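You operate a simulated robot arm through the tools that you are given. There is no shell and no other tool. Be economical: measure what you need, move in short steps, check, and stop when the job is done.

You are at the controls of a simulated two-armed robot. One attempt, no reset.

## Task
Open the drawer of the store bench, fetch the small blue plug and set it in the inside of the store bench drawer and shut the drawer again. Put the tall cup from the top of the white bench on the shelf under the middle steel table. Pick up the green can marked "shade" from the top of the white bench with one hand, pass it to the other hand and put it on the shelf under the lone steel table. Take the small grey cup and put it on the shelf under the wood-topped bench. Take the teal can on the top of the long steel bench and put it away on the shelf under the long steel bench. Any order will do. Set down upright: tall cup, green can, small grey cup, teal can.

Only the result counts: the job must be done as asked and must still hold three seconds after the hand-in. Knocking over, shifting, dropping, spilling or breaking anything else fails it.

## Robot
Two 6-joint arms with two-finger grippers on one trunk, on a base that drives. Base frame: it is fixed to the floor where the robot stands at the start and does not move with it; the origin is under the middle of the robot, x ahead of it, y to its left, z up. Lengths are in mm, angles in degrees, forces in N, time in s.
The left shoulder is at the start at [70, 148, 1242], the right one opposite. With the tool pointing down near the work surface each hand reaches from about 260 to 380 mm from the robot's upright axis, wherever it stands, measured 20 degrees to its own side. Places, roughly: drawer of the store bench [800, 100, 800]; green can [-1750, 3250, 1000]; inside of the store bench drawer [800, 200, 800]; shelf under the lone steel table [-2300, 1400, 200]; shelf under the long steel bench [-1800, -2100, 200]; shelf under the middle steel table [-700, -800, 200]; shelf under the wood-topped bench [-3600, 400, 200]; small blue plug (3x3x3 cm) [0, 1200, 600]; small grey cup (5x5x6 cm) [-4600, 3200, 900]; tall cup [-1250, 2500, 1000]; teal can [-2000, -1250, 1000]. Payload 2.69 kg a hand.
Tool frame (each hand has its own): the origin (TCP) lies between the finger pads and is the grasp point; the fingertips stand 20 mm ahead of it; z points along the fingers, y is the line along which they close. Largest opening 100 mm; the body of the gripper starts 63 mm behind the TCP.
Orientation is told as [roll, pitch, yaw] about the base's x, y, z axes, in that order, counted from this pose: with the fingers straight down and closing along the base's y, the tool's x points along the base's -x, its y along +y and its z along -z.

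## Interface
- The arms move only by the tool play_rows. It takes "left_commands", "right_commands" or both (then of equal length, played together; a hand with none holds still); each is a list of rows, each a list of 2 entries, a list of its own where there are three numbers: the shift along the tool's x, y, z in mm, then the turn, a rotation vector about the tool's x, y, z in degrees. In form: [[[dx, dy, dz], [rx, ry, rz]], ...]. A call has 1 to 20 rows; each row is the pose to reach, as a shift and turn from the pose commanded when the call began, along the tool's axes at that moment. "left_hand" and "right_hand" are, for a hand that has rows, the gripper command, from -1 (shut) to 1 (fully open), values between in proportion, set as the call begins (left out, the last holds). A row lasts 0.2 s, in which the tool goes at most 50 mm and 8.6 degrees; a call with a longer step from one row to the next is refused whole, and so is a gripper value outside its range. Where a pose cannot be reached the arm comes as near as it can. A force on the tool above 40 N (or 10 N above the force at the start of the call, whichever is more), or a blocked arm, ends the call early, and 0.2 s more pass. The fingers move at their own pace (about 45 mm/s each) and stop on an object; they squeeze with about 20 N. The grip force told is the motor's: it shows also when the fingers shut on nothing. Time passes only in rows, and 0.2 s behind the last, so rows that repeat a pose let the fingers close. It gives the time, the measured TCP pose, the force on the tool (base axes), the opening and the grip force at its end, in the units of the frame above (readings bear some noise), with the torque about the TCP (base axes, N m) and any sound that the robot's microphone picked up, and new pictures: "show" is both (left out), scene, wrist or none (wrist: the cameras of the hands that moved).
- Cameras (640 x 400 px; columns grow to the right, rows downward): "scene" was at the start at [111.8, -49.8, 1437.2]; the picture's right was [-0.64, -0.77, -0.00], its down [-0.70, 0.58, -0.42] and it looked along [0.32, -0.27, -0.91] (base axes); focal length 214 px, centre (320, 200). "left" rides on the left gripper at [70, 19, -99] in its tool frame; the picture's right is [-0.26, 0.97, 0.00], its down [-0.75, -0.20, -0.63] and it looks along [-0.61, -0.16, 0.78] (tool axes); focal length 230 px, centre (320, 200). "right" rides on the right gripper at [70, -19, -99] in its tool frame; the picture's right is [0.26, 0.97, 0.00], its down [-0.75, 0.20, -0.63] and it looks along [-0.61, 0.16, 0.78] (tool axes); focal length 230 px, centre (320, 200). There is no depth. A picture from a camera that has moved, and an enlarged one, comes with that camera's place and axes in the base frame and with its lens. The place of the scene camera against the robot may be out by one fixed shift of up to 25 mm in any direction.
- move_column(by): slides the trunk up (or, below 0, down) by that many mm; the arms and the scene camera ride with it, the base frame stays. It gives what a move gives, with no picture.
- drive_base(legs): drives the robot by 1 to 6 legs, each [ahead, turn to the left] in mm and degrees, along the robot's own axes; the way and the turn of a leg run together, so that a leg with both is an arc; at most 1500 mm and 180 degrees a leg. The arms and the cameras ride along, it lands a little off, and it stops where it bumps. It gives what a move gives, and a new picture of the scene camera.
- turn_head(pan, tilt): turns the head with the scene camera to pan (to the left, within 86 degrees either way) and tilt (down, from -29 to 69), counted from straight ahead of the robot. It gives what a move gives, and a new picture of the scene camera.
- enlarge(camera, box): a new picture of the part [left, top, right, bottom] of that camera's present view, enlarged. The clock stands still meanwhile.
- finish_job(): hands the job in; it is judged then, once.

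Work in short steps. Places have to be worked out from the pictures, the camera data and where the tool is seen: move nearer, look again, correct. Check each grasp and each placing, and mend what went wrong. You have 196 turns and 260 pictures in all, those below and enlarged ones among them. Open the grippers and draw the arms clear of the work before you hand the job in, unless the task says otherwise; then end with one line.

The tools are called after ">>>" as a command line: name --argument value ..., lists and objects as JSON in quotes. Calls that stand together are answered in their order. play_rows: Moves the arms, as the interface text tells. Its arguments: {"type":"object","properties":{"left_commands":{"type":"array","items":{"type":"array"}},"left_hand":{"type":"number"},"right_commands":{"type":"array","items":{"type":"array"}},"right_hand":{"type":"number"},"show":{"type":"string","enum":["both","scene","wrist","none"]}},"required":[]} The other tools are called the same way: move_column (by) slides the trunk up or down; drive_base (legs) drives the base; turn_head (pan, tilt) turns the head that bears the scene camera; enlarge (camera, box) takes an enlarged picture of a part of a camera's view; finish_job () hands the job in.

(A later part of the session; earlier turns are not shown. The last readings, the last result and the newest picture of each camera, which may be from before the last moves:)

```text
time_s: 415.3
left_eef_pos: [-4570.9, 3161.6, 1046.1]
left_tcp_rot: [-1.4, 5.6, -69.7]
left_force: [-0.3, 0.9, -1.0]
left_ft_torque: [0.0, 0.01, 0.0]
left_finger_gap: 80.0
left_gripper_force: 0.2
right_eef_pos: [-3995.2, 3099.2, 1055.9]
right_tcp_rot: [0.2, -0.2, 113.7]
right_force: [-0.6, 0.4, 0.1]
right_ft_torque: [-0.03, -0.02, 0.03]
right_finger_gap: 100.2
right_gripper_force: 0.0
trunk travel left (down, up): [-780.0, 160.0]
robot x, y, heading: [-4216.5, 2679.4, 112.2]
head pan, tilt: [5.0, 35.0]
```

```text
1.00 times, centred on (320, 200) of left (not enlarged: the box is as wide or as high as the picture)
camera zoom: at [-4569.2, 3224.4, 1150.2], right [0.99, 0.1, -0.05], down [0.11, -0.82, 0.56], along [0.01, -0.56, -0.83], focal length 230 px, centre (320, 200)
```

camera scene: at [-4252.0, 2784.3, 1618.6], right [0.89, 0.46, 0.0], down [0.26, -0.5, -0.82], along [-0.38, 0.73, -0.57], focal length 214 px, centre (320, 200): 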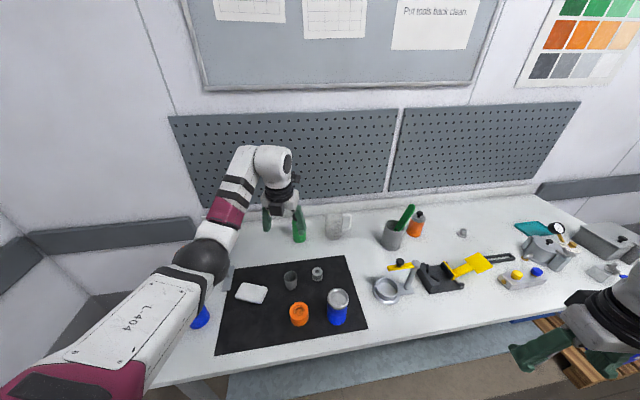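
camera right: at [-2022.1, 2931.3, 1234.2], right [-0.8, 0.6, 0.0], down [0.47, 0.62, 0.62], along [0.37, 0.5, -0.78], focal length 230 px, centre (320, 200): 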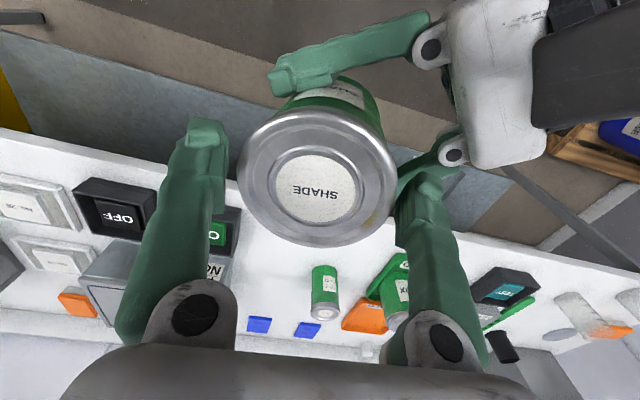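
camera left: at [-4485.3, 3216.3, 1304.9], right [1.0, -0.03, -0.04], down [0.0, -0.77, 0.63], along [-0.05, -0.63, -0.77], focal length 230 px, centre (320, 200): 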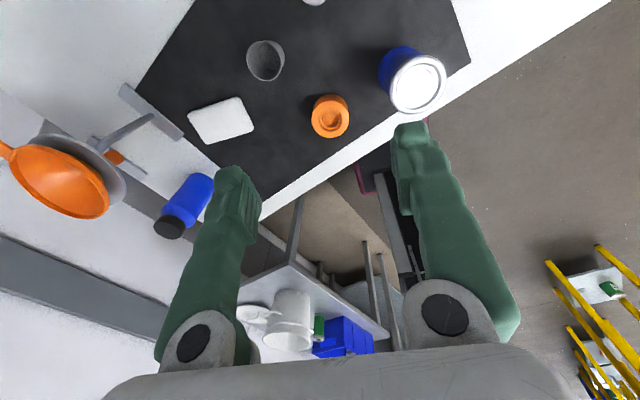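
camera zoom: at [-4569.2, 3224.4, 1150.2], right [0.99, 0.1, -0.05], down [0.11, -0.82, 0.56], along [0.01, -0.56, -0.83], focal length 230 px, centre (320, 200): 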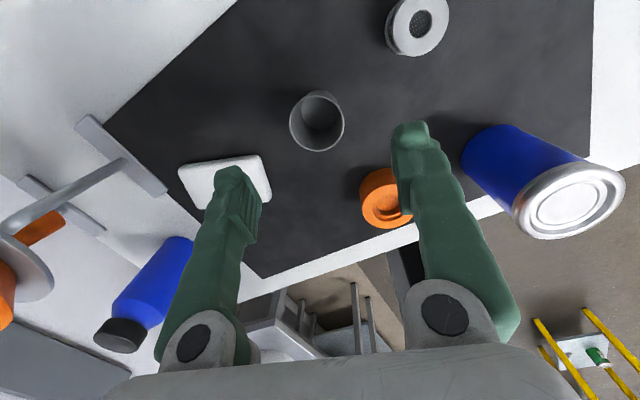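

Aligned along the tool axis, but the hand is tilted ~6°. I level it and shift 8 mm ahead, then check.

>>> play_rows --left_commands '[[[4, 0, 0], [-0.7, -2.8, 0]], [[8, -1, 0], [-1.4, -5.6, 0]], [[8, -1, 0], [-1.4, -5.6, 0]]]' --show "wrist"

```text
time_s: 416.1
left_eef_pos: [-4574.0, 3167.4, 1046.2]
left_tcp_rot: [0.0, -0.6, -69.6]
left_force: [0.7, 0.0, 0.8]
left_ft_torque: [-0.02, -0.02, 0.0]
left_finger_gap: 79.7
left_gripper_force: 0.0
left hand out of reach, approached as far as the arm can: row 1
right_eef_pos: [-3996.9, 3100.3, 1054.8]
right_tcp_rot: [0.3, -0.2, 113.8]
right_force: [0.2, -0.4, 0.1]
right_ft_torque: [-0.01, 0.0, -0.01]
right_finger_gap: 99.9
right_gripper_force: 0.0
trunk travel left (down, up): [-780.0, 160.0]
robot x, y, heading: [-4210.8, 2679.8, 112.6]
head pan, tilt: [5.0, 35.0]
camera left: at [-4579.0, 3239.7, 1143.8], right [1.0, 0.09, 0.0], down [0.07, -0.77, 0.64], along [0.06, -0.63, -0.77], focal length 230 px, centre (320, 200)
```

left: 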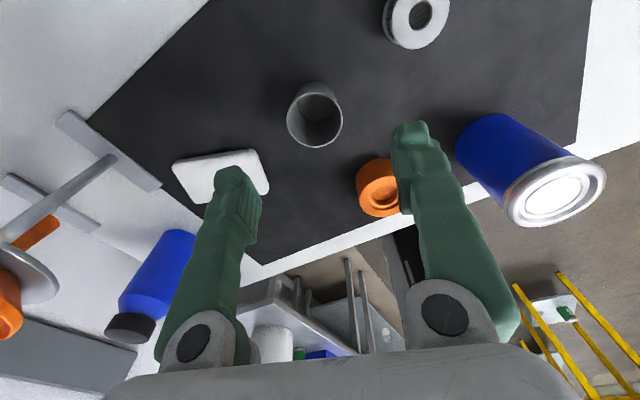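

Well centred (cup ~4 mm to the left, top ≈940). I shift 4 mm and lower 122 mm around the cup.

>>> play_rows --left_commands '[[[0, -4, 0], [0, 0, 0]], [[0, -4, 0], [0, 0, 0]]]' --show "none"

>>> move_column --by -122

>>> enlarge --camera "left" --box '[0, 0, 640, 400]'

```text
time_s: 416.7
left_eef_pos: [-4578.7, 3166.0, 1046.3]
left_tcp_rot: [-0.1, -0.5, -69.6]
left_force: [1.1, -1.0, -0.5]
left_ft_torque: [0.0, -0.02, 0.02]
left_finger_gap: 79.6
left_gripper_force: 0.0
right_eef_pos: [-3998.3, 3100.5, 1055.5]
right_tcp_rot: [0.2, 0.0, 113.9]
right_force: [0.1, -0.1, -0.4]
right_ft_torque: [0.04, -0.02, 0.01]
right_finger_gap: 100.0
right_gripper_force: 0.2
trunk travel left (down, up): [-780.0, 160.0]
robot x, y, heading: [-4214.3, 2684.0, 112.5]
head pan, tilt: [5.0, 35.0]
```

```text
time_s: 418.2
left_eef_pos: [-4577.8, 3166.9, 923.9]
left_tcp_rot: [-0.1, -0.5, -69.7]
left_force: [0.5, 0.5, -1.0]
left_ft_torque: [0.01, 0.04, 0.01]
left_finger_gap: 79.8
left_gripper_force: 0.0
right_eef_pos: [-3996.9, 3099.6, 933.3]
right_tcp_rot: [0.3, -0.1, 113.8]
right_force: [0.4, 0.1, 0.9]
right_ft_torque: [-0.03, -0.01, 0.0]
right_finger_gap: 100.1
right_gripper_force: 0.2
trunk travel left (down, up): [-658.0, 282.0]
robot x, y, heading: [-4216.3, 2682.6, 112.4]
head pan, tilt: [5.0, 35.0]
```

```text
1.00 times, centred on (320, 200) of left (not enlarged: the box is as wide or as high as the picture)
camera zoom: at [-4582.6, 3238.5, 1022.4], right [1.0, 0.09, 0.0], down [0.07, -0.77, 0.64], along [0.06, -0.63, -0.77], focal length 230 px, centre (320, 200)
```

zoom: 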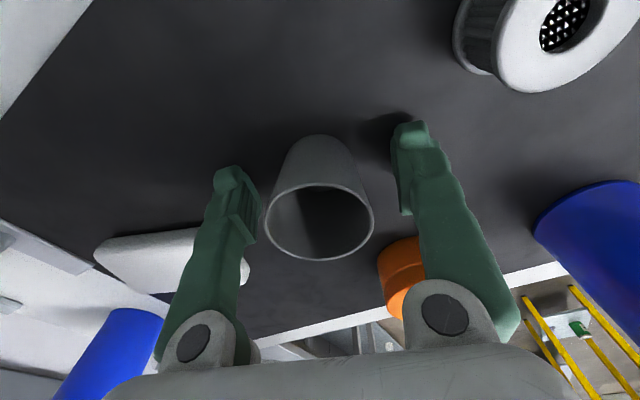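

The cup is centred between the fingers. Close and lift.

>>> play_rows --left_commands '[[[0, 0, 0], [0, 0, 0]], [[0, 0, 0], [0, 0, 0]], [[0, 0, 0], [0, 0, 0]], [[0, 0, 0], [0, 0, 0]]]' --left_hand -1 --show "none"

>>> move_column --by 200

>>> enlarge --camera "left" --box '[0, 0, 640, 400]'

```text
time_s: 419.2
left_eef_pos: [-4578.2, 3167.5, 925.3]
left_tcp_rot: [-0.2, -0.5, -69.6]
left_force: [-0.1, 0.4, 0.2]
left_ft_torque: [-0.01, -0.01, 0.01]
left_finger_gap: 37.5
left_gripper_force: 19.7
right_eef_pos: [-3996.9, 3100.8, 933.4]
right_tcp_rot: [0.3, -0.1, 113.8]
right_force: [0.9, 0.5, 0.2]
right_ft_torque: [-0.01, 0.0, 0.0]
right_finger_gap: 100.2
right_gripper_force: 0.0
trunk travel left (down, up): [-658.0, 282.0]
robot x, y, heading: [-4214.0, 2682.9, 112.3]
head pan, tilt: [5.0, 35.0]
```

```text
time_s: 421.4
left_eef_pos: [-4577.1, 3166.9, 1125.1]
left_tcp_rot: [-0.1, -0.5, -69.6]
left_force: [-0.5, -0.4, 0.3]
left_ft_torque: [0.0, -0.03, 0.0]
left_finger_gap: 36.5
left_gripper_force: 20.2
right_eef_pos: [-3998.0, 3100.0, 1133.0]
right_tcp_rot: [0.3, -0.1, 113.8]
right_force: [-0.1, 0.0, 0.3]
right_ft_torque: [-0.01, 0.01, 0.03]
right_finger_gap: 99.8
right_gripper_force: 0.0
trunk travel left (down, up): [-858.0, 82.0]
robot x, y, heading: [-4212.4, 2680.6, 112.2]
head pan, tilt: [5.0, 35.0]
```

```text
1.00 times, centred on (320, 200) of left (not enlarged: the box is as wide or as high as the picture)
camera zoom: at [-4582.7, 3238.8, 1222.1], right [1.0, 0.1, 0.0], down [0.07, -0.77, 0.64], along [0.06, -0.63, -0.77], focal length 230 px, centre (320, 200)
```

zoom: 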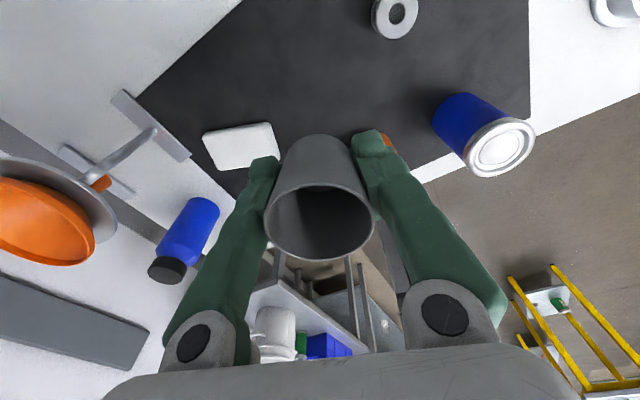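

The cup is held. I raise fully, back out and drive around to the wood-topped bench, facing it.

>>> move_column --by 80

>>> drive_base --legs '[[-200, 0], [0, -165], [938, 0], [938, 0], [0, -92]]'

>>> turn_head --pan 10 --tilt 45

```text
time_s: 422.5
left_eef_pos: [-4577.7, 3165.6, 1205.3]
left_tcp_rot: [-0.2, -0.5, -69.6]
left_force: [0.3, 0.3, -0.3]
left_ft_torque: [0.03, 0.0, -0.02]
left_finger_gap: 36.3
left_gripper_force: 19.9
right_eef_pos: [-3996.4, 3100.8, 1213.5]
right_tcp_rot: [0.3, -0.1, 113.8]
right_force: [-1.4, -0.1, 0.2]
right_ft_torque: [0.02, 0.02, -0.04]
right_finger_gap: 100.2
right_gripper_force: 0.0
trunk travel left (down, up): [-938.0, 2.0]
robot x, y, heading: [-4214.7, 2678.9, 112.8]
head pan, tilt: [5.0, 35.0]
```

```text
time_s: 443.6
left_eef_pos: [-3068.2, 632.3, 1204.2]
left_tcp_rot: [0.0, -0.5, 43.8]
left_force: [0.7, -0.2, 0.1]
left_ft_torque: [0.01, -0.01, 0.01]
left_finger_gap: 36.4
left_gripper_force: 19.8
right_eef_pos: [-3239.3, 1192.6, 1213.4]
right_tcp_rot: [0.2, 0.0, -132.9]
right_force: [0.4, -0.5, -0.2]
right_ft_torque: [0.03, 0.03, -0.01]
right_finger_gap: 99.9
right_gripper_force: 0.1
trunk travel left (down, up): [-938.0, 2.0]
robot x, y, heading: [-2768.3, 1161.5, -134.3]
head pan, tilt: [5.0, 35.0]
camera scene: at [-2843.7, 1044.7, 1615.4], right [-0.77, 0.63, 0.0], down [0.36, 0.44, -0.82], along [-0.52, -0.63, -0.57], focal length 214 px, centre (320, 200)
```

scene: 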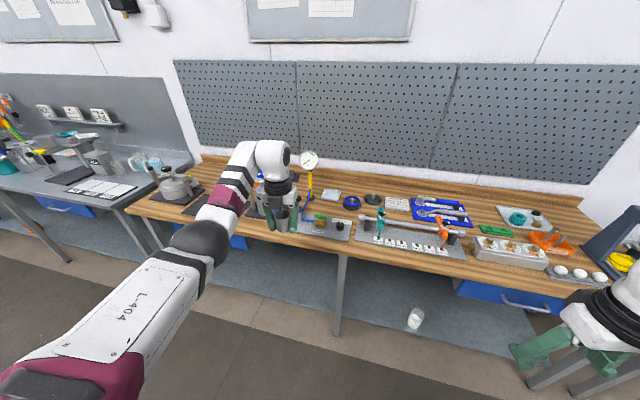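

```text
time_s: 444.3
left_eef_pos: [-3068.7, 634.5, 1203.8]
left_tcp_rot: [-0.2, -0.6, 43.7]
left_force: [0.2, -0.1, -1.1]
left_ft_torque: [0.0, 0.0, 0.02]
left_finger_gap: 36.4
left_gripper_force: 19.9
right_eef_pos: [-3238.2, 1193.1, 1212.6]
right_tcp_rot: [0.2, 0.0, -132.8]
right_force: [0.3, -0.3, -0.2]
right_ft_torque: [-0.02, -0.02, 0.02]
right_finger_gap: 100.0
right_gripper_force: 0.0
trunk travel left (down, up): [-938.0, 2.0]
robot x, y, heading: [-2768.8, 1161.9, -134.3]
head pan, tilt: [10.0, 45.0]
camera scene: at [-2834.0, 1046.2, 1600.6], right [-0.83, 0.56, 0.0], down [0.4, 0.58, -0.71], along [-0.4, -0.58, -0.71], focal length 214 px, centre (320, 200)
```

scene: 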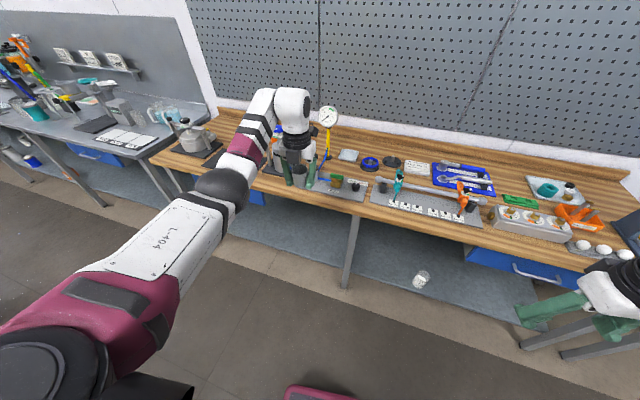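

The wood bench's shelf has a mid leg at t≈2440 and a white cup at t≈2890; I'll place between them at t≈2680. I reposition with heading -145° and lower the trunk for a closer look.

>>> drive_base --legs '[[0, -73], [323, 0], [0, 62.5]]'

>>> move_column --by -400

>>> move_column --by -400

>>> turn_head --pan 0 --tilt 40

```text
time_s: 452.3
left_eef_pos: [-3455.8, 850.5, 1204.6]
left_tcp_rot: [-0.2, -0.5, 32.6]
left_force: [-0.7, 0.4, -0.9]
left_ft_torque: [0.01, 0.0, 0.0]
left_finger_gap: 36.6
left_gripper_force: 20.0
right_eef_pos: [-3513.4, 1431.0, 1212.2]
right_tcp_rot: [0.1, -0.2, -144.2]
right_force: [0.0, -0.9, 0.4]
right_ft_torque: [0.0, 0.01, 0.01]
right_finger_gap: 100.1
right_gripper_force: 0.0
trunk travel left (down, up): [-938.0, 2.0]
robot x, y, heading: [-3058.4, 1310.3, -145.1]
head pan, tilt: [10.0, 45.0]
camera scene: at [-3143.3, 1211.8, 1600.6], right [-0.7, 0.71, 0.0], down [0.5, 0.5, -0.71], along [-0.5, -0.5, -0.71], focal length 214 px, centre (320, 200)
```

scene: 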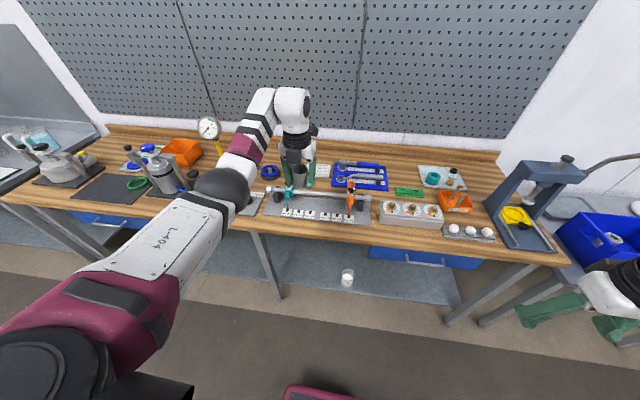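

```text
time_s: 456.1
left_eef_pos: [-3458.3, 848.4, 808.6]
left_tcp_rot: [-0.1, 0.2, 32.6]
left_force: [-10.9, -11.8, 24.7]
left_ft_torque: [0.18, 1.05, 0.47]
left_finger_gap: 36.5
left_gripper_force: 20.5
right_eef_pos: [-3512.7, 1432.4, 813.9]
right_tcp_rot: [0.1, -0.2, -144.1]
right_force: [0.6, 1.0, -0.5]
right_ft_torque: [0.02, 0.01, 0.02]
right_finger_gap: 100.0
right_gripper_force: 0.1
trunk travel left (down, up): [-538.0, 402.0]
robot x, y, heading: [-3060.1, 1308.8, -145.6]
head pan, tilt: [10.0, 45.0]
```

```text
time_s: 456.5
left_eef_pos: [-3458.2, 847.6, 809.3]
left_tcp_rot: [-0.1, 0.6, 32.6]
left_force: [3.2, 2.0, 4.3]
left_ft_torque: [-0.34, 0.6, -0.06]
left_finger_gap: 36.6
left_gripper_force: 19.7
right_eef_pos: [-3512.3, 1432.2, 811.6]
right_tcp_rot: [0.2, -0.2, -144.1]
right_force: [1.0, -0.7, -0.5]
right_ft_torque: [-0.02, 0.01, 0.0]
right_finger_gap: 100.0
right_gripper_force: 0.0
trunk travel left (down, up): [-536.0, 404.0]
robot x, y, heading: [-3057.7, 1305.9, -145.6]
head pan, tilt: [10.0, 45.0]
stopped: the force on the tool passed its limit at 43 N (the readings are from after the stop); the commanded pose is now the measured one
```

```text
time_s: 457.2
left_eef_pos: [-3458.3, 847.0, 808.2]
left_tcp_rot: [-0.1, 0.6, 32.6]
left_force: [1.3, 0.1, 7.5]
left_ft_torque: [-0.28, 0.68, 0.03]
left_finger_gap: 36.5
left_gripper_force: 20.1
right_eef_pos: [-3512.5, 1431.9, 811.6]
right_tcp_rot: [0.2, -0.2, -144.2]
right_force: [0.2, 0.2, 0.1]
right_ft_torque: [0.01, -0.03, -0.01]
right_finger_gap: 100.1
right_gripper_force: 0.1
trunk travel left (down, up): [-536.0, 404.0]
robot x, y, heading: [-3059.2, 1309.9, -145.5]
head pan, tilt: [0.0, 40.0]
camera scene: at [-3153.6, 1220.7, 1206.3], right [-0.57, 0.82, 0.0], down [0.53, 0.36, -0.77], along [-0.63, -0.44, -0.64], focal length 214 px, centre (320, 200)
```

scene: 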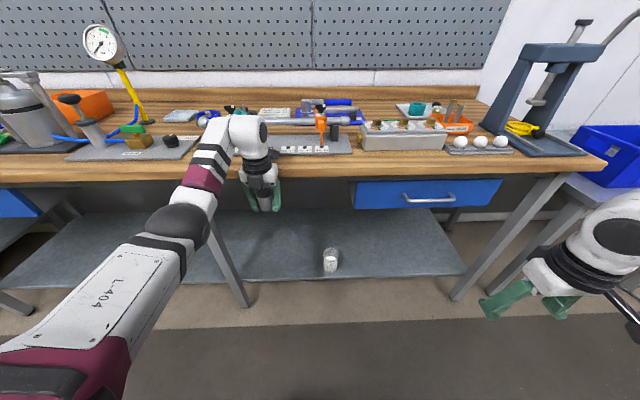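

The hand's camera came down on the bench edge. I raise a little, back off 140 mm, and lower in front of the bench.

>>> move_column --by 120

>>> drive_base --legs '[[-150, 0]]'

>>> move_column --by -400

>>> move_column --by -240

>>> turn_head --pan 10 --tilt 35

```text
time_s: 458.7
left_eef_pos: [-3458.1, 847.7, 926.9]
left_tcp_rot: [-0.2, 0.4, 32.6]
left_force: [-0.5, 0.2, -0.2]
left_ft_torque: [0.01, 0.03, 0.0]
left_finger_gap: 36.4
left_gripper_force: 19.9
right_eef_pos: [-3513.7, 1430.4, 931.5]
right_tcp_rot: [0.3, -0.1, -144.1]
right_force: [0.2, -0.2, 0.2]
right_ft_torque: [-0.01, 0.0, 0.02]
right_finger_gap: 100.1
right_gripper_force: 0.1
trunk travel left (down, up): [-656.0, 284.0]
robot x, y, heading: [-3059.4, 1306.7, -145.5]
head pan, tilt: [0.0, 40.0]
```

```text
time_s: 460.1
left_eef_pos: [-3338.7, 931.9, 927.6]
left_tcp_rot: [-0.1, 0.3, 32.5]
left_force: [-0.7, 0.7, -0.6]
left_ft_torque: [0.01, -0.03, 0.01]
left_finger_gap: 36.8
left_gripper_force: 19.8
right_eef_pos: [-3393.0, 1514.2, 931.6]
right_tcp_rot: [0.2, -0.1, -144.3]
right_force: [-0.1, -0.7, 0.1]
right_ft_torque: [-0.03, -0.02, -0.02]
right_finger_gap: 100.0
right_gripper_force: 0.1
trunk travel left (down, up): [-656.0, 284.0]
robot x, y, heading: [-2940.8, 1387.1, -145.5]
head pan, tilt: [0.0, 40.0]
camera scene: at [-3035.0, 1302.4, 1325.9], right [-0.57, 0.82, 0.0], down [0.53, 0.36, -0.77], along [-0.63, -0.43, -0.64], focal length 214 px, centre (320, 200)
```

scene: 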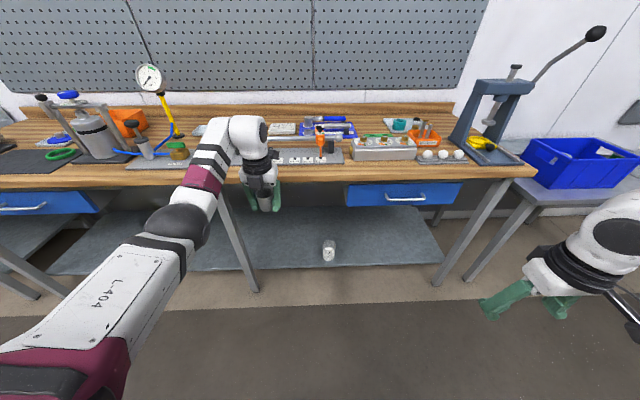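

```text
time_s: 463.9
left_eef_pos: [-3338.1, 931.9, 527.8]
left_tcp_rot: [0.0, 0.4, 32.6]
left_force: [0.0, -0.1, 0.8]
left_ft_torque: [0.01, -0.01, -0.01]
left_finger_gap: 36.4
left_gripper_force: 20.5
right_eef_pos: [-3392.4, 1515.2, 531.0]
right_tcp_rot: [0.2, -0.1, -144.2]
right_force: [-0.1, -0.2, -1.1]
right_ft_torque: [0.04, 0.0, -0.01]
right_finger_gap: 100.1
right_gripper_force: 0.0
trunk travel left (down, up): [-256.0, 684.0]
robot x, y, heading: [-2939.1, 1387.9, -145.8]
head pan, tilt: [0.0, 40.0]
```

```text
time_s: 466.4
left_eef_pos: [-3338.3, 931.3, 287.2]
left_tcp_rot: [-0.1, 0.3, 32.5]
left_force: [-1.4, 0.1, -0.4]
left_ft_torque: [0.0, -0.02, 0.0]
left_finger_gap: 36.5
left_gripper_force: 20.1
right_eef_pos: [-3391.8, 1514.8, 290.9]
right_tcp_rot: [0.1, 0.0, -144.2]
right_force: [-0.2, -0.2, -0.4]
right_ft_torque: [-0.03, 0.02, -0.02]
right_finger_gap: 99.9
right_gripper_force: 0.0
trunk travel left (down, up): [-16.0, 924.0]
robot x, y, heading: [-2933.4, 1391.3, -145.4]
head pan, tilt: [0.0, 40.0]
```

```text
time_s: 467.1
left_eef_pos: [-3336.8, 931.6, 287.0]
left_tcp_rot: [-0.1, 0.4, 32.5]
left_force: [-0.6, -0.4, -0.4]
left_ft_torque: [-0.02, 0.02, -0.01]
left_finger_gap: 36.3
left_gripper_force: 19.9
right_eef_pos: [-3392.9, 1515.0, 291.8]
right_tcp_rot: [0.2, -0.1, -144.3]
right_force: [-0.3, -0.8, -0.2]
right_ft_torque: [0.03, -0.01, -0.02]
right_finger_gap: 100.3
right_gripper_force: 0.0
trunk travel left (down, up): [-16.0, 924.0]
robot x, y, heading: [-2937.7, 1389.7, -145.5]
head pan, tilt: [10.0, 35.0]
camera scene: at [-3026.6, 1289.4, 693.6], right [-0.7, 0.71, 0.0], down [0.41, 0.4, -0.82], along [-0.58, -0.57, -0.57], focal length 214 px, centre (320, 200)
```

scene: 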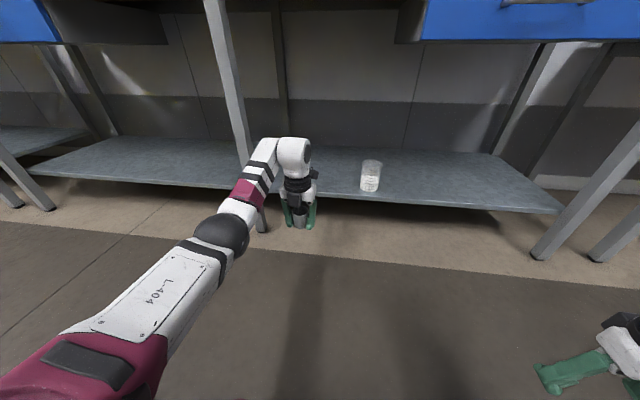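

The bench items look undisturbed. The shelf's edge is ≈390 mm−110 ahead; the elbow will pass ~65 mm from the leg. I drive in 390 mm in two legs and check.

>>> drive_base --legs '[[260, 0.3], [125, 0]]'

>>> enlarge --camera "left" --box '[0, 0, 640, 400]'

```text
time_s: 469.8
left_eef_pos: [-3641.4, 714.8, 287.7]
left_tcp_rot: [-0.1, 0.4, 33.0]
left_force: [-0.1, -0.4, 0.4]
left_ft_torque: [0.01, 0.02, -0.05]
left_finger_gap: 36.5
left_gripper_force: 20.1
right_eef_pos: [-3700.1, 1299.1, 291.4]
right_tcp_rot: [0.2, -0.1, -143.6]
right_force: [-0.8, -0.1, 0.8]
right_ft_torque: [-0.03, 0.01, 0.05]
right_finger_gap: 100.0
right_gripper_force: 0.1
trunk travel left (down, up): [-16.0, 924.0]
robot x, y, heading: [-3243.1, 1176.9, -145.0]
head pan, tilt: [10.0, 35.0]
camera scene: at [-3333.2, 1075.1, 693.6], right [-0.71, 0.71, 0.0], down [0.41, 0.4, -0.82], along [-0.58, -0.58, -0.57], focal length 214 px, centre (320, 200)
```

scene: 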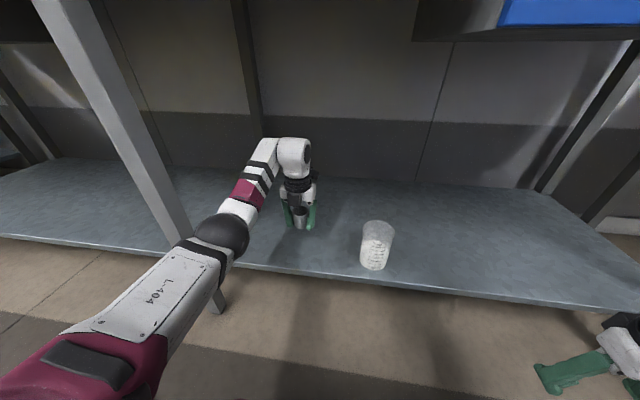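

```text
1.00 times, centred on (320, 200) of left (not enlarged: the box is as wide or as high as the picture)
camera zoom: at [-3707.6, 692.5, 385.7], right [-0.31, 0.95, 0.0], down [0.74, 0.24, 0.63], along [0.6, 0.19, -0.78], focal length 230 px, centre (320, 200)
```

zoom: 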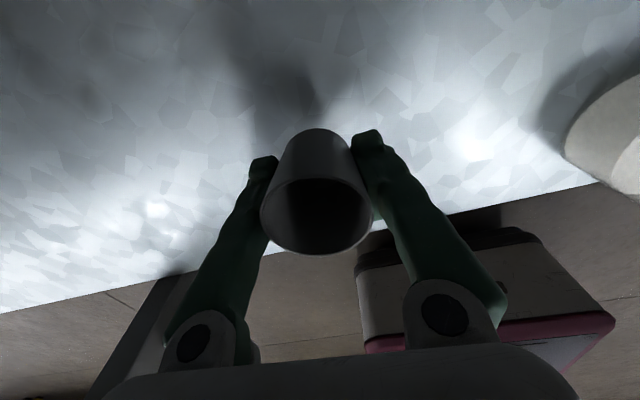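

The cup is ~135 mm inside the shelf edge. I lower: last 16 mm of trunk, then the arm.

>>> move_column --by -16

>>> play_rows --left_commands '[[[0, 0, 8], [0, 0, 0]], [[0, 0, 16], [0, 0, 0]], [[0, 0, 24], [0, 0, 0]], [[0, 0, 24], [0, 0, 0]]]' --show "none"

```text
time_s: 470.4
left_eef_pos: [-3642.0, 714.4, 271.7]
left_tcp_rot: [-0.2, 0.4, 32.9]
left_force: [0.0, -0.4, -0.3]
left_ft_torque: [0.02, 0.0, 0.0]
left_finger_gap: 36.3
left_gripper_force: 20.4
right_eef_pos: [-3700.9, 1298.7, 275.0]
right_tcp_rot: [0.2, -0.1, -143.7]
right_force: [0.9, 0.1, 0.3]
right_ft_torque: [0.0, -0.02, -0.01]
right_finger_gap: 100.1
right_gripper_force: 0.1
trunk travel left (down, up): [0.0, 940.0]
robot x, y, heading: [-3244.9, 1176.6, -145.1]
head pan, tilt: [10.0, 35.0]
```

```text
time_s: 471.4
left_eef_pos: [-3642.4, 714.3, 247.3]
left_tcp_rot: [-0.1, 0.5, 32.8]
left_force: [0.2, -0.2, 0.1]
left_ft_torque: [-0.04, -0.02, 0.01]
left_finger_gap: 36.5
left_gripper_force: 19.8
right_eef_pos: [-3700.3, 1298.2, 275.0]
right_tcp_rot: [0.3, -0.1, -143.7]
right_force: [0.7, 0.0, -0.9]
right_ft_torque: [-0.03, 0.0, -0.01]
right_finger_gap: 100.0
right_gripper_force: 0.1
trunk travel left (down, up): [0.0, 940.0]
robot x, y, heading: [-3244.0, 1174.4, -145.2]
head pan, tilt: [10.0, 35.0]
```

Reachable; I go down further in 3 mm steps until the force changes.

>>> play_rows --left_commands '[[[0, 0, 3], [0, 0, 0]], [[0, 0, 5], [0, 0, 0]], [[0, 0, 5], [0, 0, 0]]]' --show "none"

>>> play_rows --left_commands '[[[0, 0, 3], [0, 0, 0]], [[0, 0, 5], [0, 0, 0]], [[0, 0, 5], [0, 0, 0]]]' --show "wrist"

```text
time_s: 472.2
left_eef_pos: [-3642.2, 714.6, 240.7]
left_tcp_rot: [-0.1, 0.2, 33.0]
left_force: [0.0, -0.3, 0.9]
left_ft_torque: [-0.05, 0.0, 0.03]
left_finger_gap: 36.4
left_gripper_force: 20.1
right_eef_pos: [-3700.8, 1298.1, 276.7]
right_tcp_rot: [0.2, -0.1, -143.7]
right_force: [0.3, 0.0, -0.2]
right_ft_torque: [0.0, -0.01, 0.02]
right_finger_gap: 100.2
right_gripper_force: 0.0
trunk travel left (down, up): [0.0, 940.0]
robot x, y, heading: [-3240.3, 1173.5, -145.1]
head pan, tilt: [10.0, 35.0]
```

```text
time_s: 473.0
left_eef_pos: [-3641.6, 713.8, 240.8]
left_tcp_rot: [-0.1, 0.8, 32.8]
left_force: [0.9, -1.9, 19.3]
left_ft_torque: [0.09, -0.17, 0.01]
left_finger_gap: 36.1
left_gripper_force: 19.3
right_eef_pos: [-3699.3, 1298.7, 276.4]
right_tcp_rot: [0.2, -0.4, -143.7]
right_force: [0.1, 1.5, -0.8]
right_ft_torque: [0.01, -0.02, 0.03]
right_finger_gap: 100.2
right_gripper_force: 0.0
trunk travel left (down, up): [0.0, 940.0]
robot x, y, heading: [-3247.1, 1176.6, -145.2]
head pan, tilt: [10.0, 35.0]
camera left: at [-3707.6, 692.2, 339.6], right [-0.31, 0.95, -0.01], down [0.75, 0.25, 0.62], along [0.59, 0.19, -0.78], focal length 230 px, centre (320, 200)
```

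left: 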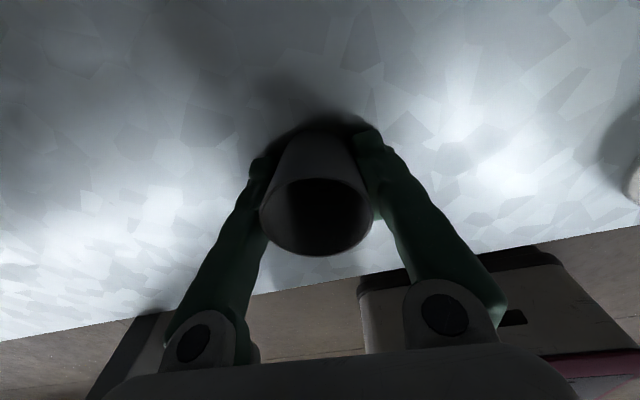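

The cup stands on the shelf. I relieve 3 mm, open, and rise straight up 90 mm.

>>> play_rows --left_commands '[[[0, 0, -4], [0, 0, 0]], [[0, 0, -4], [0, 0, 0]]]' --show "none"

>>> play_rows --left_commands '[[[0, 0, 0], [0, 0, 0]], [[0, 0, 0], [0, 0, 0]], [[0, 0, 0], [0, 0, 0]], [[0, 0, 0], [0, 0, 0]]]' --left_hand 0.6 --show "none"

>>> move_column --by 90

>>> enlarge --camera "left" --box '[0, 0, 640, 400]'

```text
time_s: 473.6
left_eef_pos: [-3641.9, 714.3, 240.4]
left_tcp_rot: [-0.1, 0.3, 33.0]
left_force: [-1.3, -2.5, 6.0]
left_ft_torque: [-0.02, 0.02, 0.0]
left_finger_gap: 36.4
left_gripper_force: 19.6
right_eef_pos: [-3701.2, 1299.0, 274.8]
right_tcp_rot: [0.2, 0.0, -143.8]
right_force: [-0.1, -0.5, 0.4]
right_ft_torque: [0.0, 0.0, 0.01]
right_finger_gap: 99.5
right_gripper_force: 0.0
trunk travel left (down, up): [0.0, 940.0]
robot x, y, heading: [-3244.3, 1178.1, -145.0]
head pan, tilt: [10.0, 35.0]
```

```text
time_s: 474.6
left_eef_pos: [-3641.5, 714.9, 240.9]
left_tcp_rot: [-0.1, 0.5, 32.9]
left_force: [-0.4, -0.5, 0.5]
left_ft_torque: [0.02, 0.0, 0.03]
left_finger_gap: 80.0
left_gripper_force: 0.2
right_eef_pos: [-3701.4, 1298.7, 275.5]
right_tcp_rot: [0.3, 0.0, -143.8]
right_force: [-0.2, -0.8, 0.4]
right_ft_torque: [-0.03, 0.02, 0.0]
right_finger_gap: 99.9
right_gripper_force: 0.0
trunk travel left (down, up): [0.0, 940.0]
robot x, y, heading: [-3246.6, 1174.8, -145.2]
head pan, tilt: [10.0, 35.0]
```

```text
time_s: 475.9
left_eef_pos: [-3641.9, 715.3, 329.6]
left_tcp_rot: [-0.1, 0.4, 33.0]
left_force: [0.7, 0.0, 0.2]
left_ft_torque: [0.01, 0.0, -0.01]
left_finger_gap: 80.1
left_gripper_force: 0.0
right_eef_pos: [-3700.8, 1299.3, 365.4]
right_tcp_rot: [0.2, -0.1, -143.6]
right_force: [-0.4, 0.1, 1.1]
right_ft_torque: [0.0, 0.01, -0.01]
right_finger_gap: 100.3
right_gripper_force: 0.0
trunk travel left (down, up): [-90.0, 850.0]
robot x, y, heading: [-3246.2, 1175.9, -145.3]
head pan, tilt: [10.0, 35.0]
```

```text
1.00 times, centred on (320, 200) of left (not enlarged: the box is as wide or as high as the picture)
camera zoom: at [-3707.8, 692.1, 429.1], right [-0.31, 0.95, 0.0], down [0.74, 0.24, 0.63], along [0.6, 0.19, -0.78], focal length 230 px, centre (320, 200)
```

zoom: 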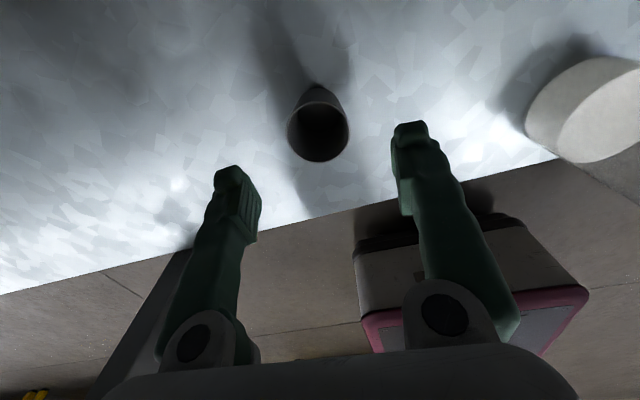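

The grey cup stands on the wood bench's shelf. I back out, turn and drive along the bench row toward the teal can.

>>> drive_base --legs '[[-235, 0], [0, 90], [1280, 0], [1275, 0]]'

>>> move_column --by 400

>>> move_column --by 400

>>> turn_head --pan -70 --tilt 30

```text
time_s: 493.6
left_eef_pos: [-1129.9, -1185.2, 330.8]
left_tcp_rot: [-0.1, 0.4, 122.6]
left_force: [0.3, 0.2, -1.0]
left_ft_torque: [-0.02, 0.02, 0.0]
left_finger_gap: 80.0
left_gripper_force: 0.0
right_eef_pos: [-1715.7, -1239.8, 366.0]
right_tcp_rot: [0.2, -0.1, -54.2]
right_force: [-0.3, 0.5, 0.9]
right_ft_torque: [0.0, 0.03, 0.01]
right_finger_gap: 99.8
right_gripper_force: 0.0
trunk travel left (down, up): [-90.0, 850.0]
robot x, y, heading: [-1590.6, -783.9, -55.7]
head pan, tilt: [10.0, 35.0]
camera scene: at [-1485.3, -900.8, 767.6], right [-0.71, -0.7, 0.0], down [-0.4, 0.41, -0.82], along [0.57, -0.58, -0.57], focal length 214 px, centre (320, 200)
```

scene: 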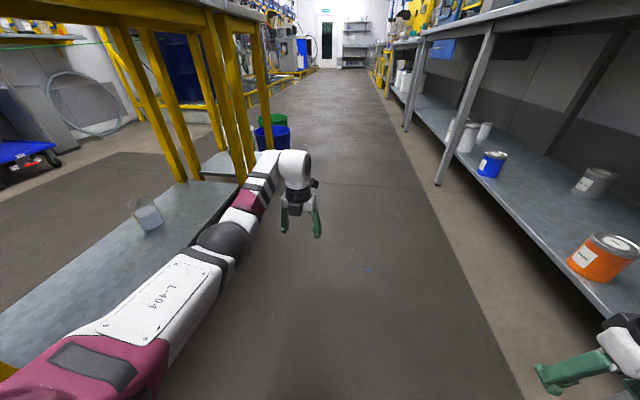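

```text
time_s: 497.4
left_eef_pos: [-1129.9, -1185.6, 730.7]
left_tcp_rot: [-0.2, 0.3, 122.7]
left_force: [0.2, -0.2, -0.1]
left_ft_torque: [0.01, 0.01, 0.0]
left_finger_gap: 80.3
left_gripper_force: 0.0
right_eef_pos: [-1713.4, -1240.4, 765.3]
right_tcp_rot: [0.2, -0.1, -54.1]
right_force: [-0.5, 0.1, 0.7]
right_ft_torque: [0.03, -0.03, 0.02]
right_finger_gap: 100.3
right_gripper_force: 0.1
trunk travel left (down, up): [-490.0, 450.0]
robot x, y, heading: [-1593.2, -783.9, -56.0]
head pan, tilt: [10.0, 35.0]
```

```text
time_s: 501.2
left_eef_pos: [-1130.4, -1184.9, 1131.3]
left_tcp_rot: [-0.2, 0.4, 122.7]
left_force: [0.3, -0.6, -1.0]
left_ft_torque: [0.02, -0.01, 0.0]
left_finger_gap: 79.8
left_gripper_force: 0.1
right_eef_pos: [-1714.3, -1241.4, 1166.3]
right_tcp_rot: [0.2, -0.1, -54.1]
right_force: [-0.4, 0.4, -0.1]
right_ft_torque: [0.02, 0.0, 0.01]
right_finger_gap: 100.2
right_gripper_force: 0.0
trunk travel left (down, up): [-890.0, 50.0]
robot x, y, heading: [-1589.6, -784.1, -55.4]
head pan, tilt: [10.0, 35.0]
```

```text
time_s: 502.7
left_eef_pos: [-1130.2, -1185.5, 1131.0]
left_tcp_rot: [-0.1, 0.3, 122.7]
left_force: [0.0, 0.1, -0.7]
left_ft_torque: [0.05, 0.02, 0.0]
left_finger_gap: 79.8
left_gripper_force: 0.0
right_eef_pos: [-1714.0, -1241.5, 1165.4]
right_tcp_rot: [0.2, -0.1, -54.2]
right_force: [0.2, 0.2, 0.1]
right_ft_torque: [0.01, 0.01, -0.02]
right_finger_gap: 100.0
right_gripper_force: 0.2
trunk travel left (down, up): [-890.0, 50.0]
robot x, y, heading: [-1589.2, -784.4, -55.2]
head pan, tilt: [-70.0, 30.0]
camera scene: at [-1599.5, -911.9, 1575.4], right [-0.81, 0.58, 0.0], down [0.29, 0.41, -0.87], along [-0.5, -0.71, -0.5], focal length 214 px, centre (320, 200)
```

scene: 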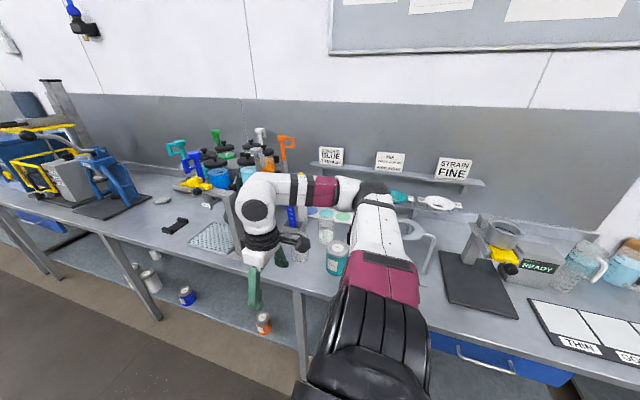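

A teal can stands at about (-2010,-1374), 135 mm behind the bench edge. I turn to bring the left hand toward it and look from above.

>>> drive_base --legs '[[0, -82]]'

>>> turn_head --pan 25 --tilt 40

>>> enlarge --camera "left" --box '[0, 0, 640, 400]'

```text
time_s: 506.6
left_eef_pos: [-1917.5, -1300.2, 1131.5]
left_tcp_rot: [-0.1, 0.4, 41.1]
left_force: [0.1, 0.4, 0.4]
left_ft_torque: [-0.01, 0.01, -0.01]
left_finger_gap: 80.0
left_gripper_force: 0.0
right_eef_pos: [-2058.6, -731.4, 1165.5]
right_tcp_rot: [0.1, 0.0, -135.5]
right_force: [0.5, 0.0, -0.2]
right_ft_torque: [-0.03, -0.02, -0.02]
right_finger_gap: 99.8
right_gripper_force: 0.0
trunk travel left (down, up): [-890.0, 50.0]
robot x, y, heading: [-1591.0, -786.8, -137.0]
head pan, tilt: [-70.0, 30.0]
camera scene: at [-1692.5, -790.6, 1575.5], right [0.45, 0.89, 0.0], down [0.45, -0.23, -0.87], along [-0.77, 0.39, -0.5], focal length 214 px, centre (320, 200)
```

scene: 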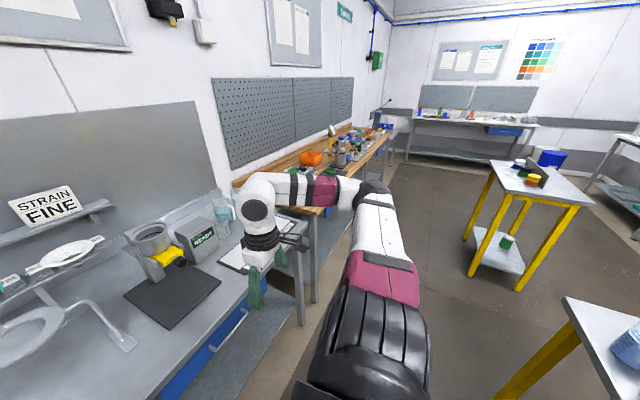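

```text
time_s: 508.3
left_eef_pos: [-1917.8, -1300.0, 1131.1]
left_tcp_rot: [-0.1, 0.4, 41.1]
left_force: [0.9, 0.7, 0.4]
left_ft_torque: [0.01, 0.01, 0.0]
left_finger_gap: 79.9
left_gripper_force: 0.0
right_eef_pos: [-2059.8, -730.1, 1165.5]
right_tcp_rot: [0.2, -0.1, -135.6]
right_force: [-1.0, -0.5, 0.2]
right_ft_torque: [-0.04, -0.01, -0.02]
right_finger_gap: 99.8
right_gripper_force: 0.0
trunk travel left (down, up): [-890.0, 50.0]
robot x, y, heading: [-1592.4, -786.8, -137.0]
head pan, tilt: [25.0, 40.0]
camera scene: at [-1644.1, -909.7, 1560.1], right [-0.93, 0.37, 0.0], down [0.24, 0.6, -0.77], along [-0.29, -0.71, -0.64], focal length 214 px, centre (320, 200)
```

scene: 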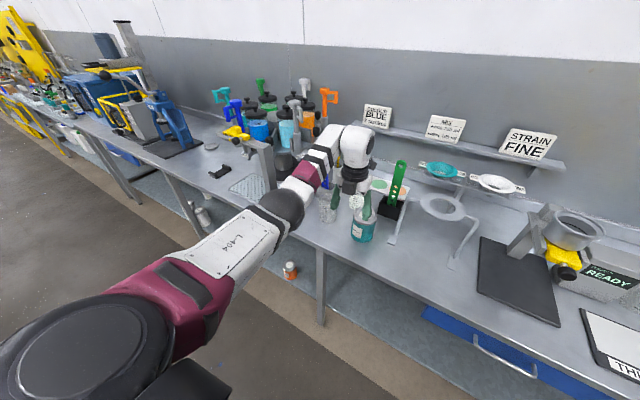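

```text
1.00 times, centred on (320, 200) of left (not enlarged: the box is as wide or as high as the picture)
camera zoom: at [-1980.1, -1331.7, 1229.3], right [-0.44, 0.9, 0.0], down [0.7, 0.35, 0.63], along [0.56, 0.27, -0.78], focal length 230 px, centre (320, 200)
```

zoom: 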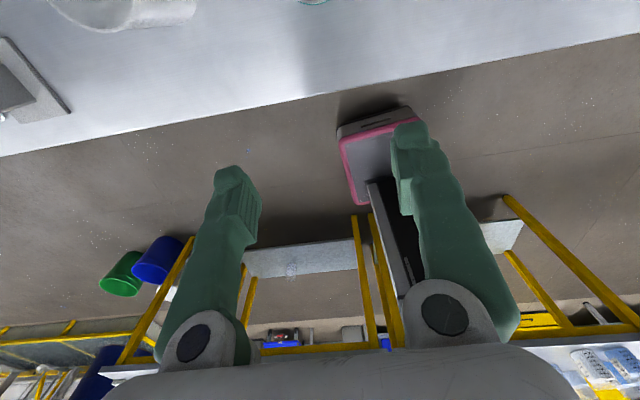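

I enlarge to measure the teal can and its neighbours.

>>> enlarge --camera "scene" --box '[290, 150, 450, 260]'

```text
3.64 times, centred on (370, 205) of scene
camera zoom: at [-1644.1, -909.7, 1560.1], right [-0.93, 0.37, 0.0], down [0.24, 0.6, -0.77], along [-0.29, -0.71, -0.64], focal length 780 px, centre (138, 182)
```

zoom: 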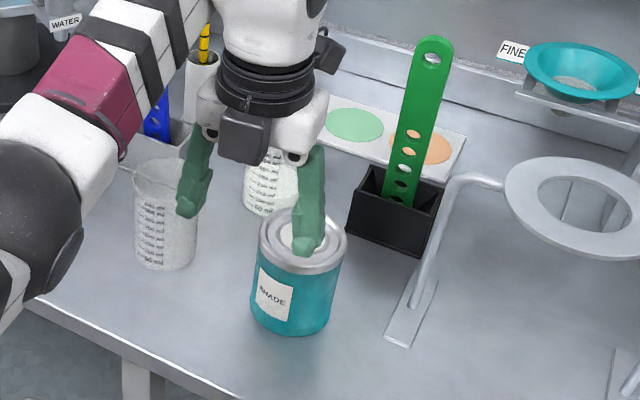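

It matches the green can's shape (≈87 mm wide, 110 tall). Fingers fully open, I drive ahead 112 mm and look down at it.

>>> play_rows --left_commands '[[[0, 0, 0], [0, 0, 0]], [[0, 0, 0], [0, 0, 0]]]' --left_hand 1 --show "none"

>>> drive_base --legs '[[112, 0]]'

>>> enlarge --camera "left" --box '[0, 0, 640, 400]'

```text
time_s: 508.9
left_eef_pos: [-1917.9, -1300.7, 1130.9]
left_tcp_rot: [-0.2, 0.3, 41.1]
left_force: [0.4, -0.4, 0.0]
left_ft_torque: [-0.03, 0.0, 0.01]
left_finger_gap: 100.1
left_gripper_force: 0.1
right_eef_pos: [-2059.6, -730.5, 1165.9]
right_tcp_rot: [0.2, -0.1, -135.5]
right_force: [0.3, 0.0, -0.3]
right_ft_torque: [-0.03, 0.01, 0.03]
right_finger_gap: 100.1
right_gripper_force: 0.0
trunk travel left (down, up): [-890.0, 50.0]
robot x, y, heading: [-1591.1, -785.3, -136.9]
head pan, tilt: [25.0, 40.0]
```

```text
time_s: 510.6
left_eef_pos: [-1988.6, -1367.6, 1127.7]
left_tcp_rot: [-0.3, -1.0, 41.8]
left_force: [-0.9, -0.9, 0.2]
left_ft_torque: [0.08, -0.09, 0.01]
left_finger_gap: 99.8
left_gripper_force: 0.1
right_eef_pos: [-2132.0, -809.0, 1164.8]
right_tcp_rot: [0.5, 0.0, -135.4]
right_force: [-1.1, -0.4, -0.4]
right_ft_torque: [0.05, -0.11, 0.0]
right_finger_gap: 100.0
right_gripper_force: 0.1
trunk travel left (down, up): [-890.0, 50.0]
robot x, y, heading: [-1673.7, -864.5, -136.9]
head pan, tilt: [25.0, 40.0]
stopped in leg 1: the robot was blocked; the commanded pose is now the measured one
camera scene: at [-1734.3, -990.3, 1559.3], right [-0.93, 0.37, 0.0], down [0.24, 0.6, -0.76], along [-0.28, -0.71, -0.65], focal length 214 px, centre (320, 200)
```

scene: 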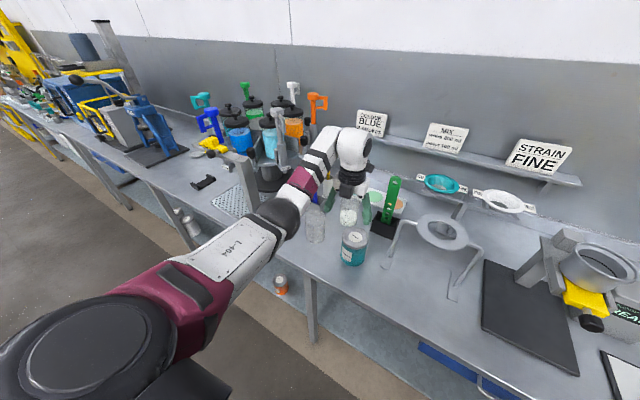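

```text
1.00 times, centred on (320, 200) of left (not enlarged: the box is as wide or as high as the picture)
camera zoom: at [-2052.4, -1401.5, 1225.2], right [-0.45, 0.89, 0.0], down [0.68, 0.35, 0.64], along [0.57, 0.29, -0.77], focal length 230 px, centre (320, 200)
```

zoom: 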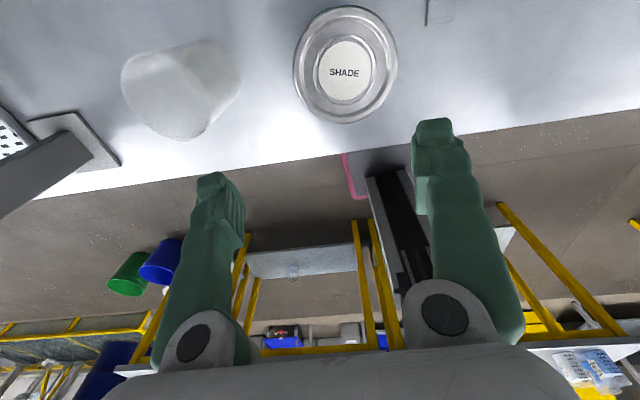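

Can centre ≈(-2032,-1366), top ≈1002: I need ~31 mm right and ~31 mm ahead. I back off slightly, turn -2.9°, and move ahead again.

>>> drive_base --legs '[[-15, 0], [0, -3], [36, 0]]'

>>> enlarge --camera "left" --box '[0, 0, 640, 400]'

```text
time_s: 512.2
left_eef_pos: [-2025.1, -1356.6, 1134.6]
left_tcp_rot: [-0.1, 0.0, 38.7]
left_force: [0.7, -0.8, -1.1]
left_ft_torque: [-0.02, 0.08, 0.0]
left_finger_gap: 100.1
left_gripper_force: 0.2
right_eef_pos: [-2135.0, -790.7, 1168.5]
right_tcp_rot: [0.4, -0.5, -138.5]
right_force: [0.3, 0.2, 0.9]
right_ft_torque: [-0.06, 0.04, -0.01]
right_finger_gap: 100.0
right_gripper_force: 0.1
trunk travel left (down, up): [-890.0, 50.0]
robot x, y, heading: [-1685.9, -873.9, -139.8]
head pan, tilt: [25.0, 40.0]
camera scene: at [-1745.2, -991.2, 1560.5], right [-0.91, 0.42, 0.0], down [0.27, 0.58, -0.77], along [-0.33, -0.7, -0.64], focal length 214 px, centre (320, 200)
```

scene: 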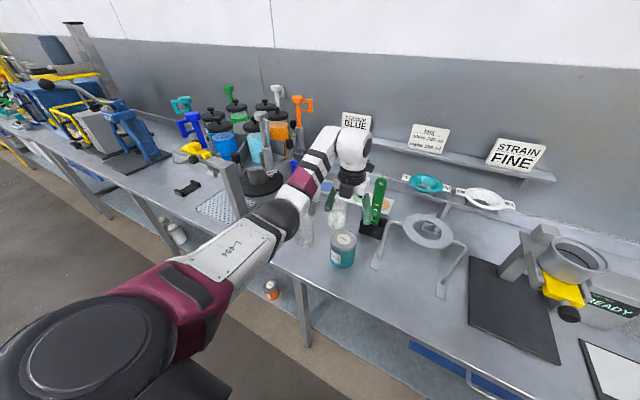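

```text
1.00 times, centred on (320, 200) of left (not enlarged: the box is as wide or as high as the picture)
camera zoom: at [-2088.4, -1385.9, 1232.9], right [-0.4, 0.92, 0.0], down [0.71, 0.31, 0.63], along [0.58, 0.25, -0.78], focal length 230 px, centre (320, 200)
```

zoom: 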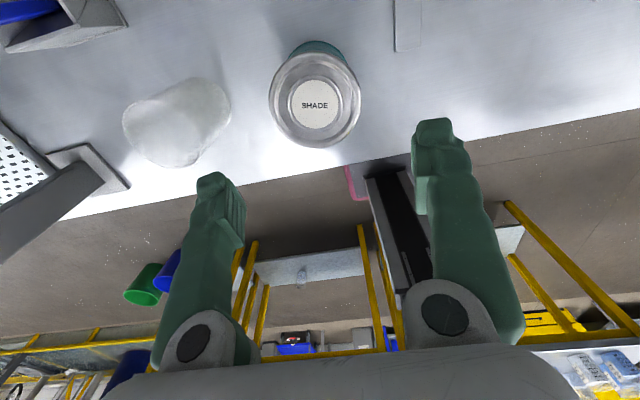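

Only ~10 mm ahead and ~2 mm left remain. I shift by arm and lower 90 mm.

>>> play_rows --left_commands '[[[5, -1, 0], [0, 0, 0]], [[10, -2, 0], [0, 0, 0]], [[10, -2, 0], [0, 0, 0]]]' --show "none"

>>> move_column --by -90

>>> enlarge --camera "left" --box '[0, 0, 640, 400]'

```text
time_s: 513.0
left_eef_pos: [-2030.5, -1364.7, 1134.2]
left_tcp_rot: [-0.1, 0.1, 38.6]
left_force: [0.9, 0.7, 0.3]
left_ft_torque: [-0.01, 0.04, -0.01]
left_finger_gap: 99.9
left_gripper_force: 0.0
left hand out of reach, approached as far as the arm can: row 1
right_eef_pos: [-2134.8, -792.3, 1167.9]
right_tcp_rot: [0.3, -0.6, -138.4]
right_force: [0.8, 0.4, 0.3]
right_ft_torque: [-0.01, 0.02, -0.03]
right_finger_gap: 99.9
right_gripper_force: 0.0
trunk travel left (down, up): [-890.0, 50.0]
robot x, y, heading: [-1685.1, -873.4, -140.0]
head pan, tilt: [25.0, 40.0]
```

```text
time_s: 514.3
left_eef_pos: [-2033.4, -1366.7, 1042.4]
left_tcp_rot: [-0.1, -0.2, 38.6]
left_force: [-0.1, -0.7, 0.1]
left_ft_torque: [-0.01, -0.02, 0.0]
left_finger_gap: 100.0
left_gripper_force: 0.0
right_eef_pos: [-2136.9, -793.2, 1078.1]
right_tcp_rot: [0.3, -0.5, -138.4]
right_force: [-0.6, 0.1, 1.1]
right_ft_torque: [0.0, 0.0, 0.04]
right_finger_gap: 100.2
right_gripper_force: 0.1
trunk travel left (down, up): [-800.0, 140.0]
robot x, y, heading: [-1689.6, -875.0, -139.9]
head pan, tilt: [25.0, 40.0]
```

```text
1.00 times, centred on (320, 200) of left (not enlarged: the box is as wide or as high as the picture)
camera zoom: at [-2097.5, -1396.1, 1140.6], right [-0.4, 0.92, 0.0], down [0.71, 0.31, 0.63], along [0.58, 0.25, -0.78], focal length 230 px, centre (320, 200)
```

zoom: 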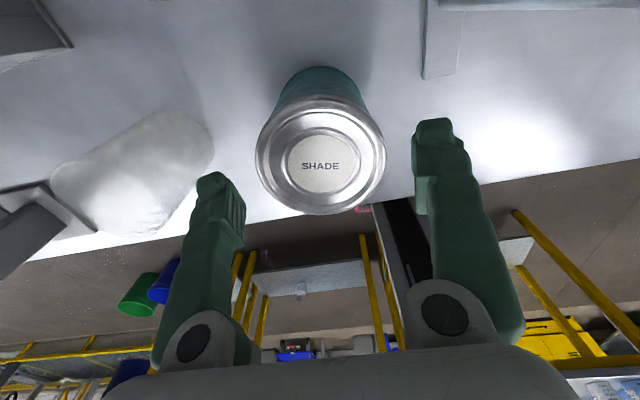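

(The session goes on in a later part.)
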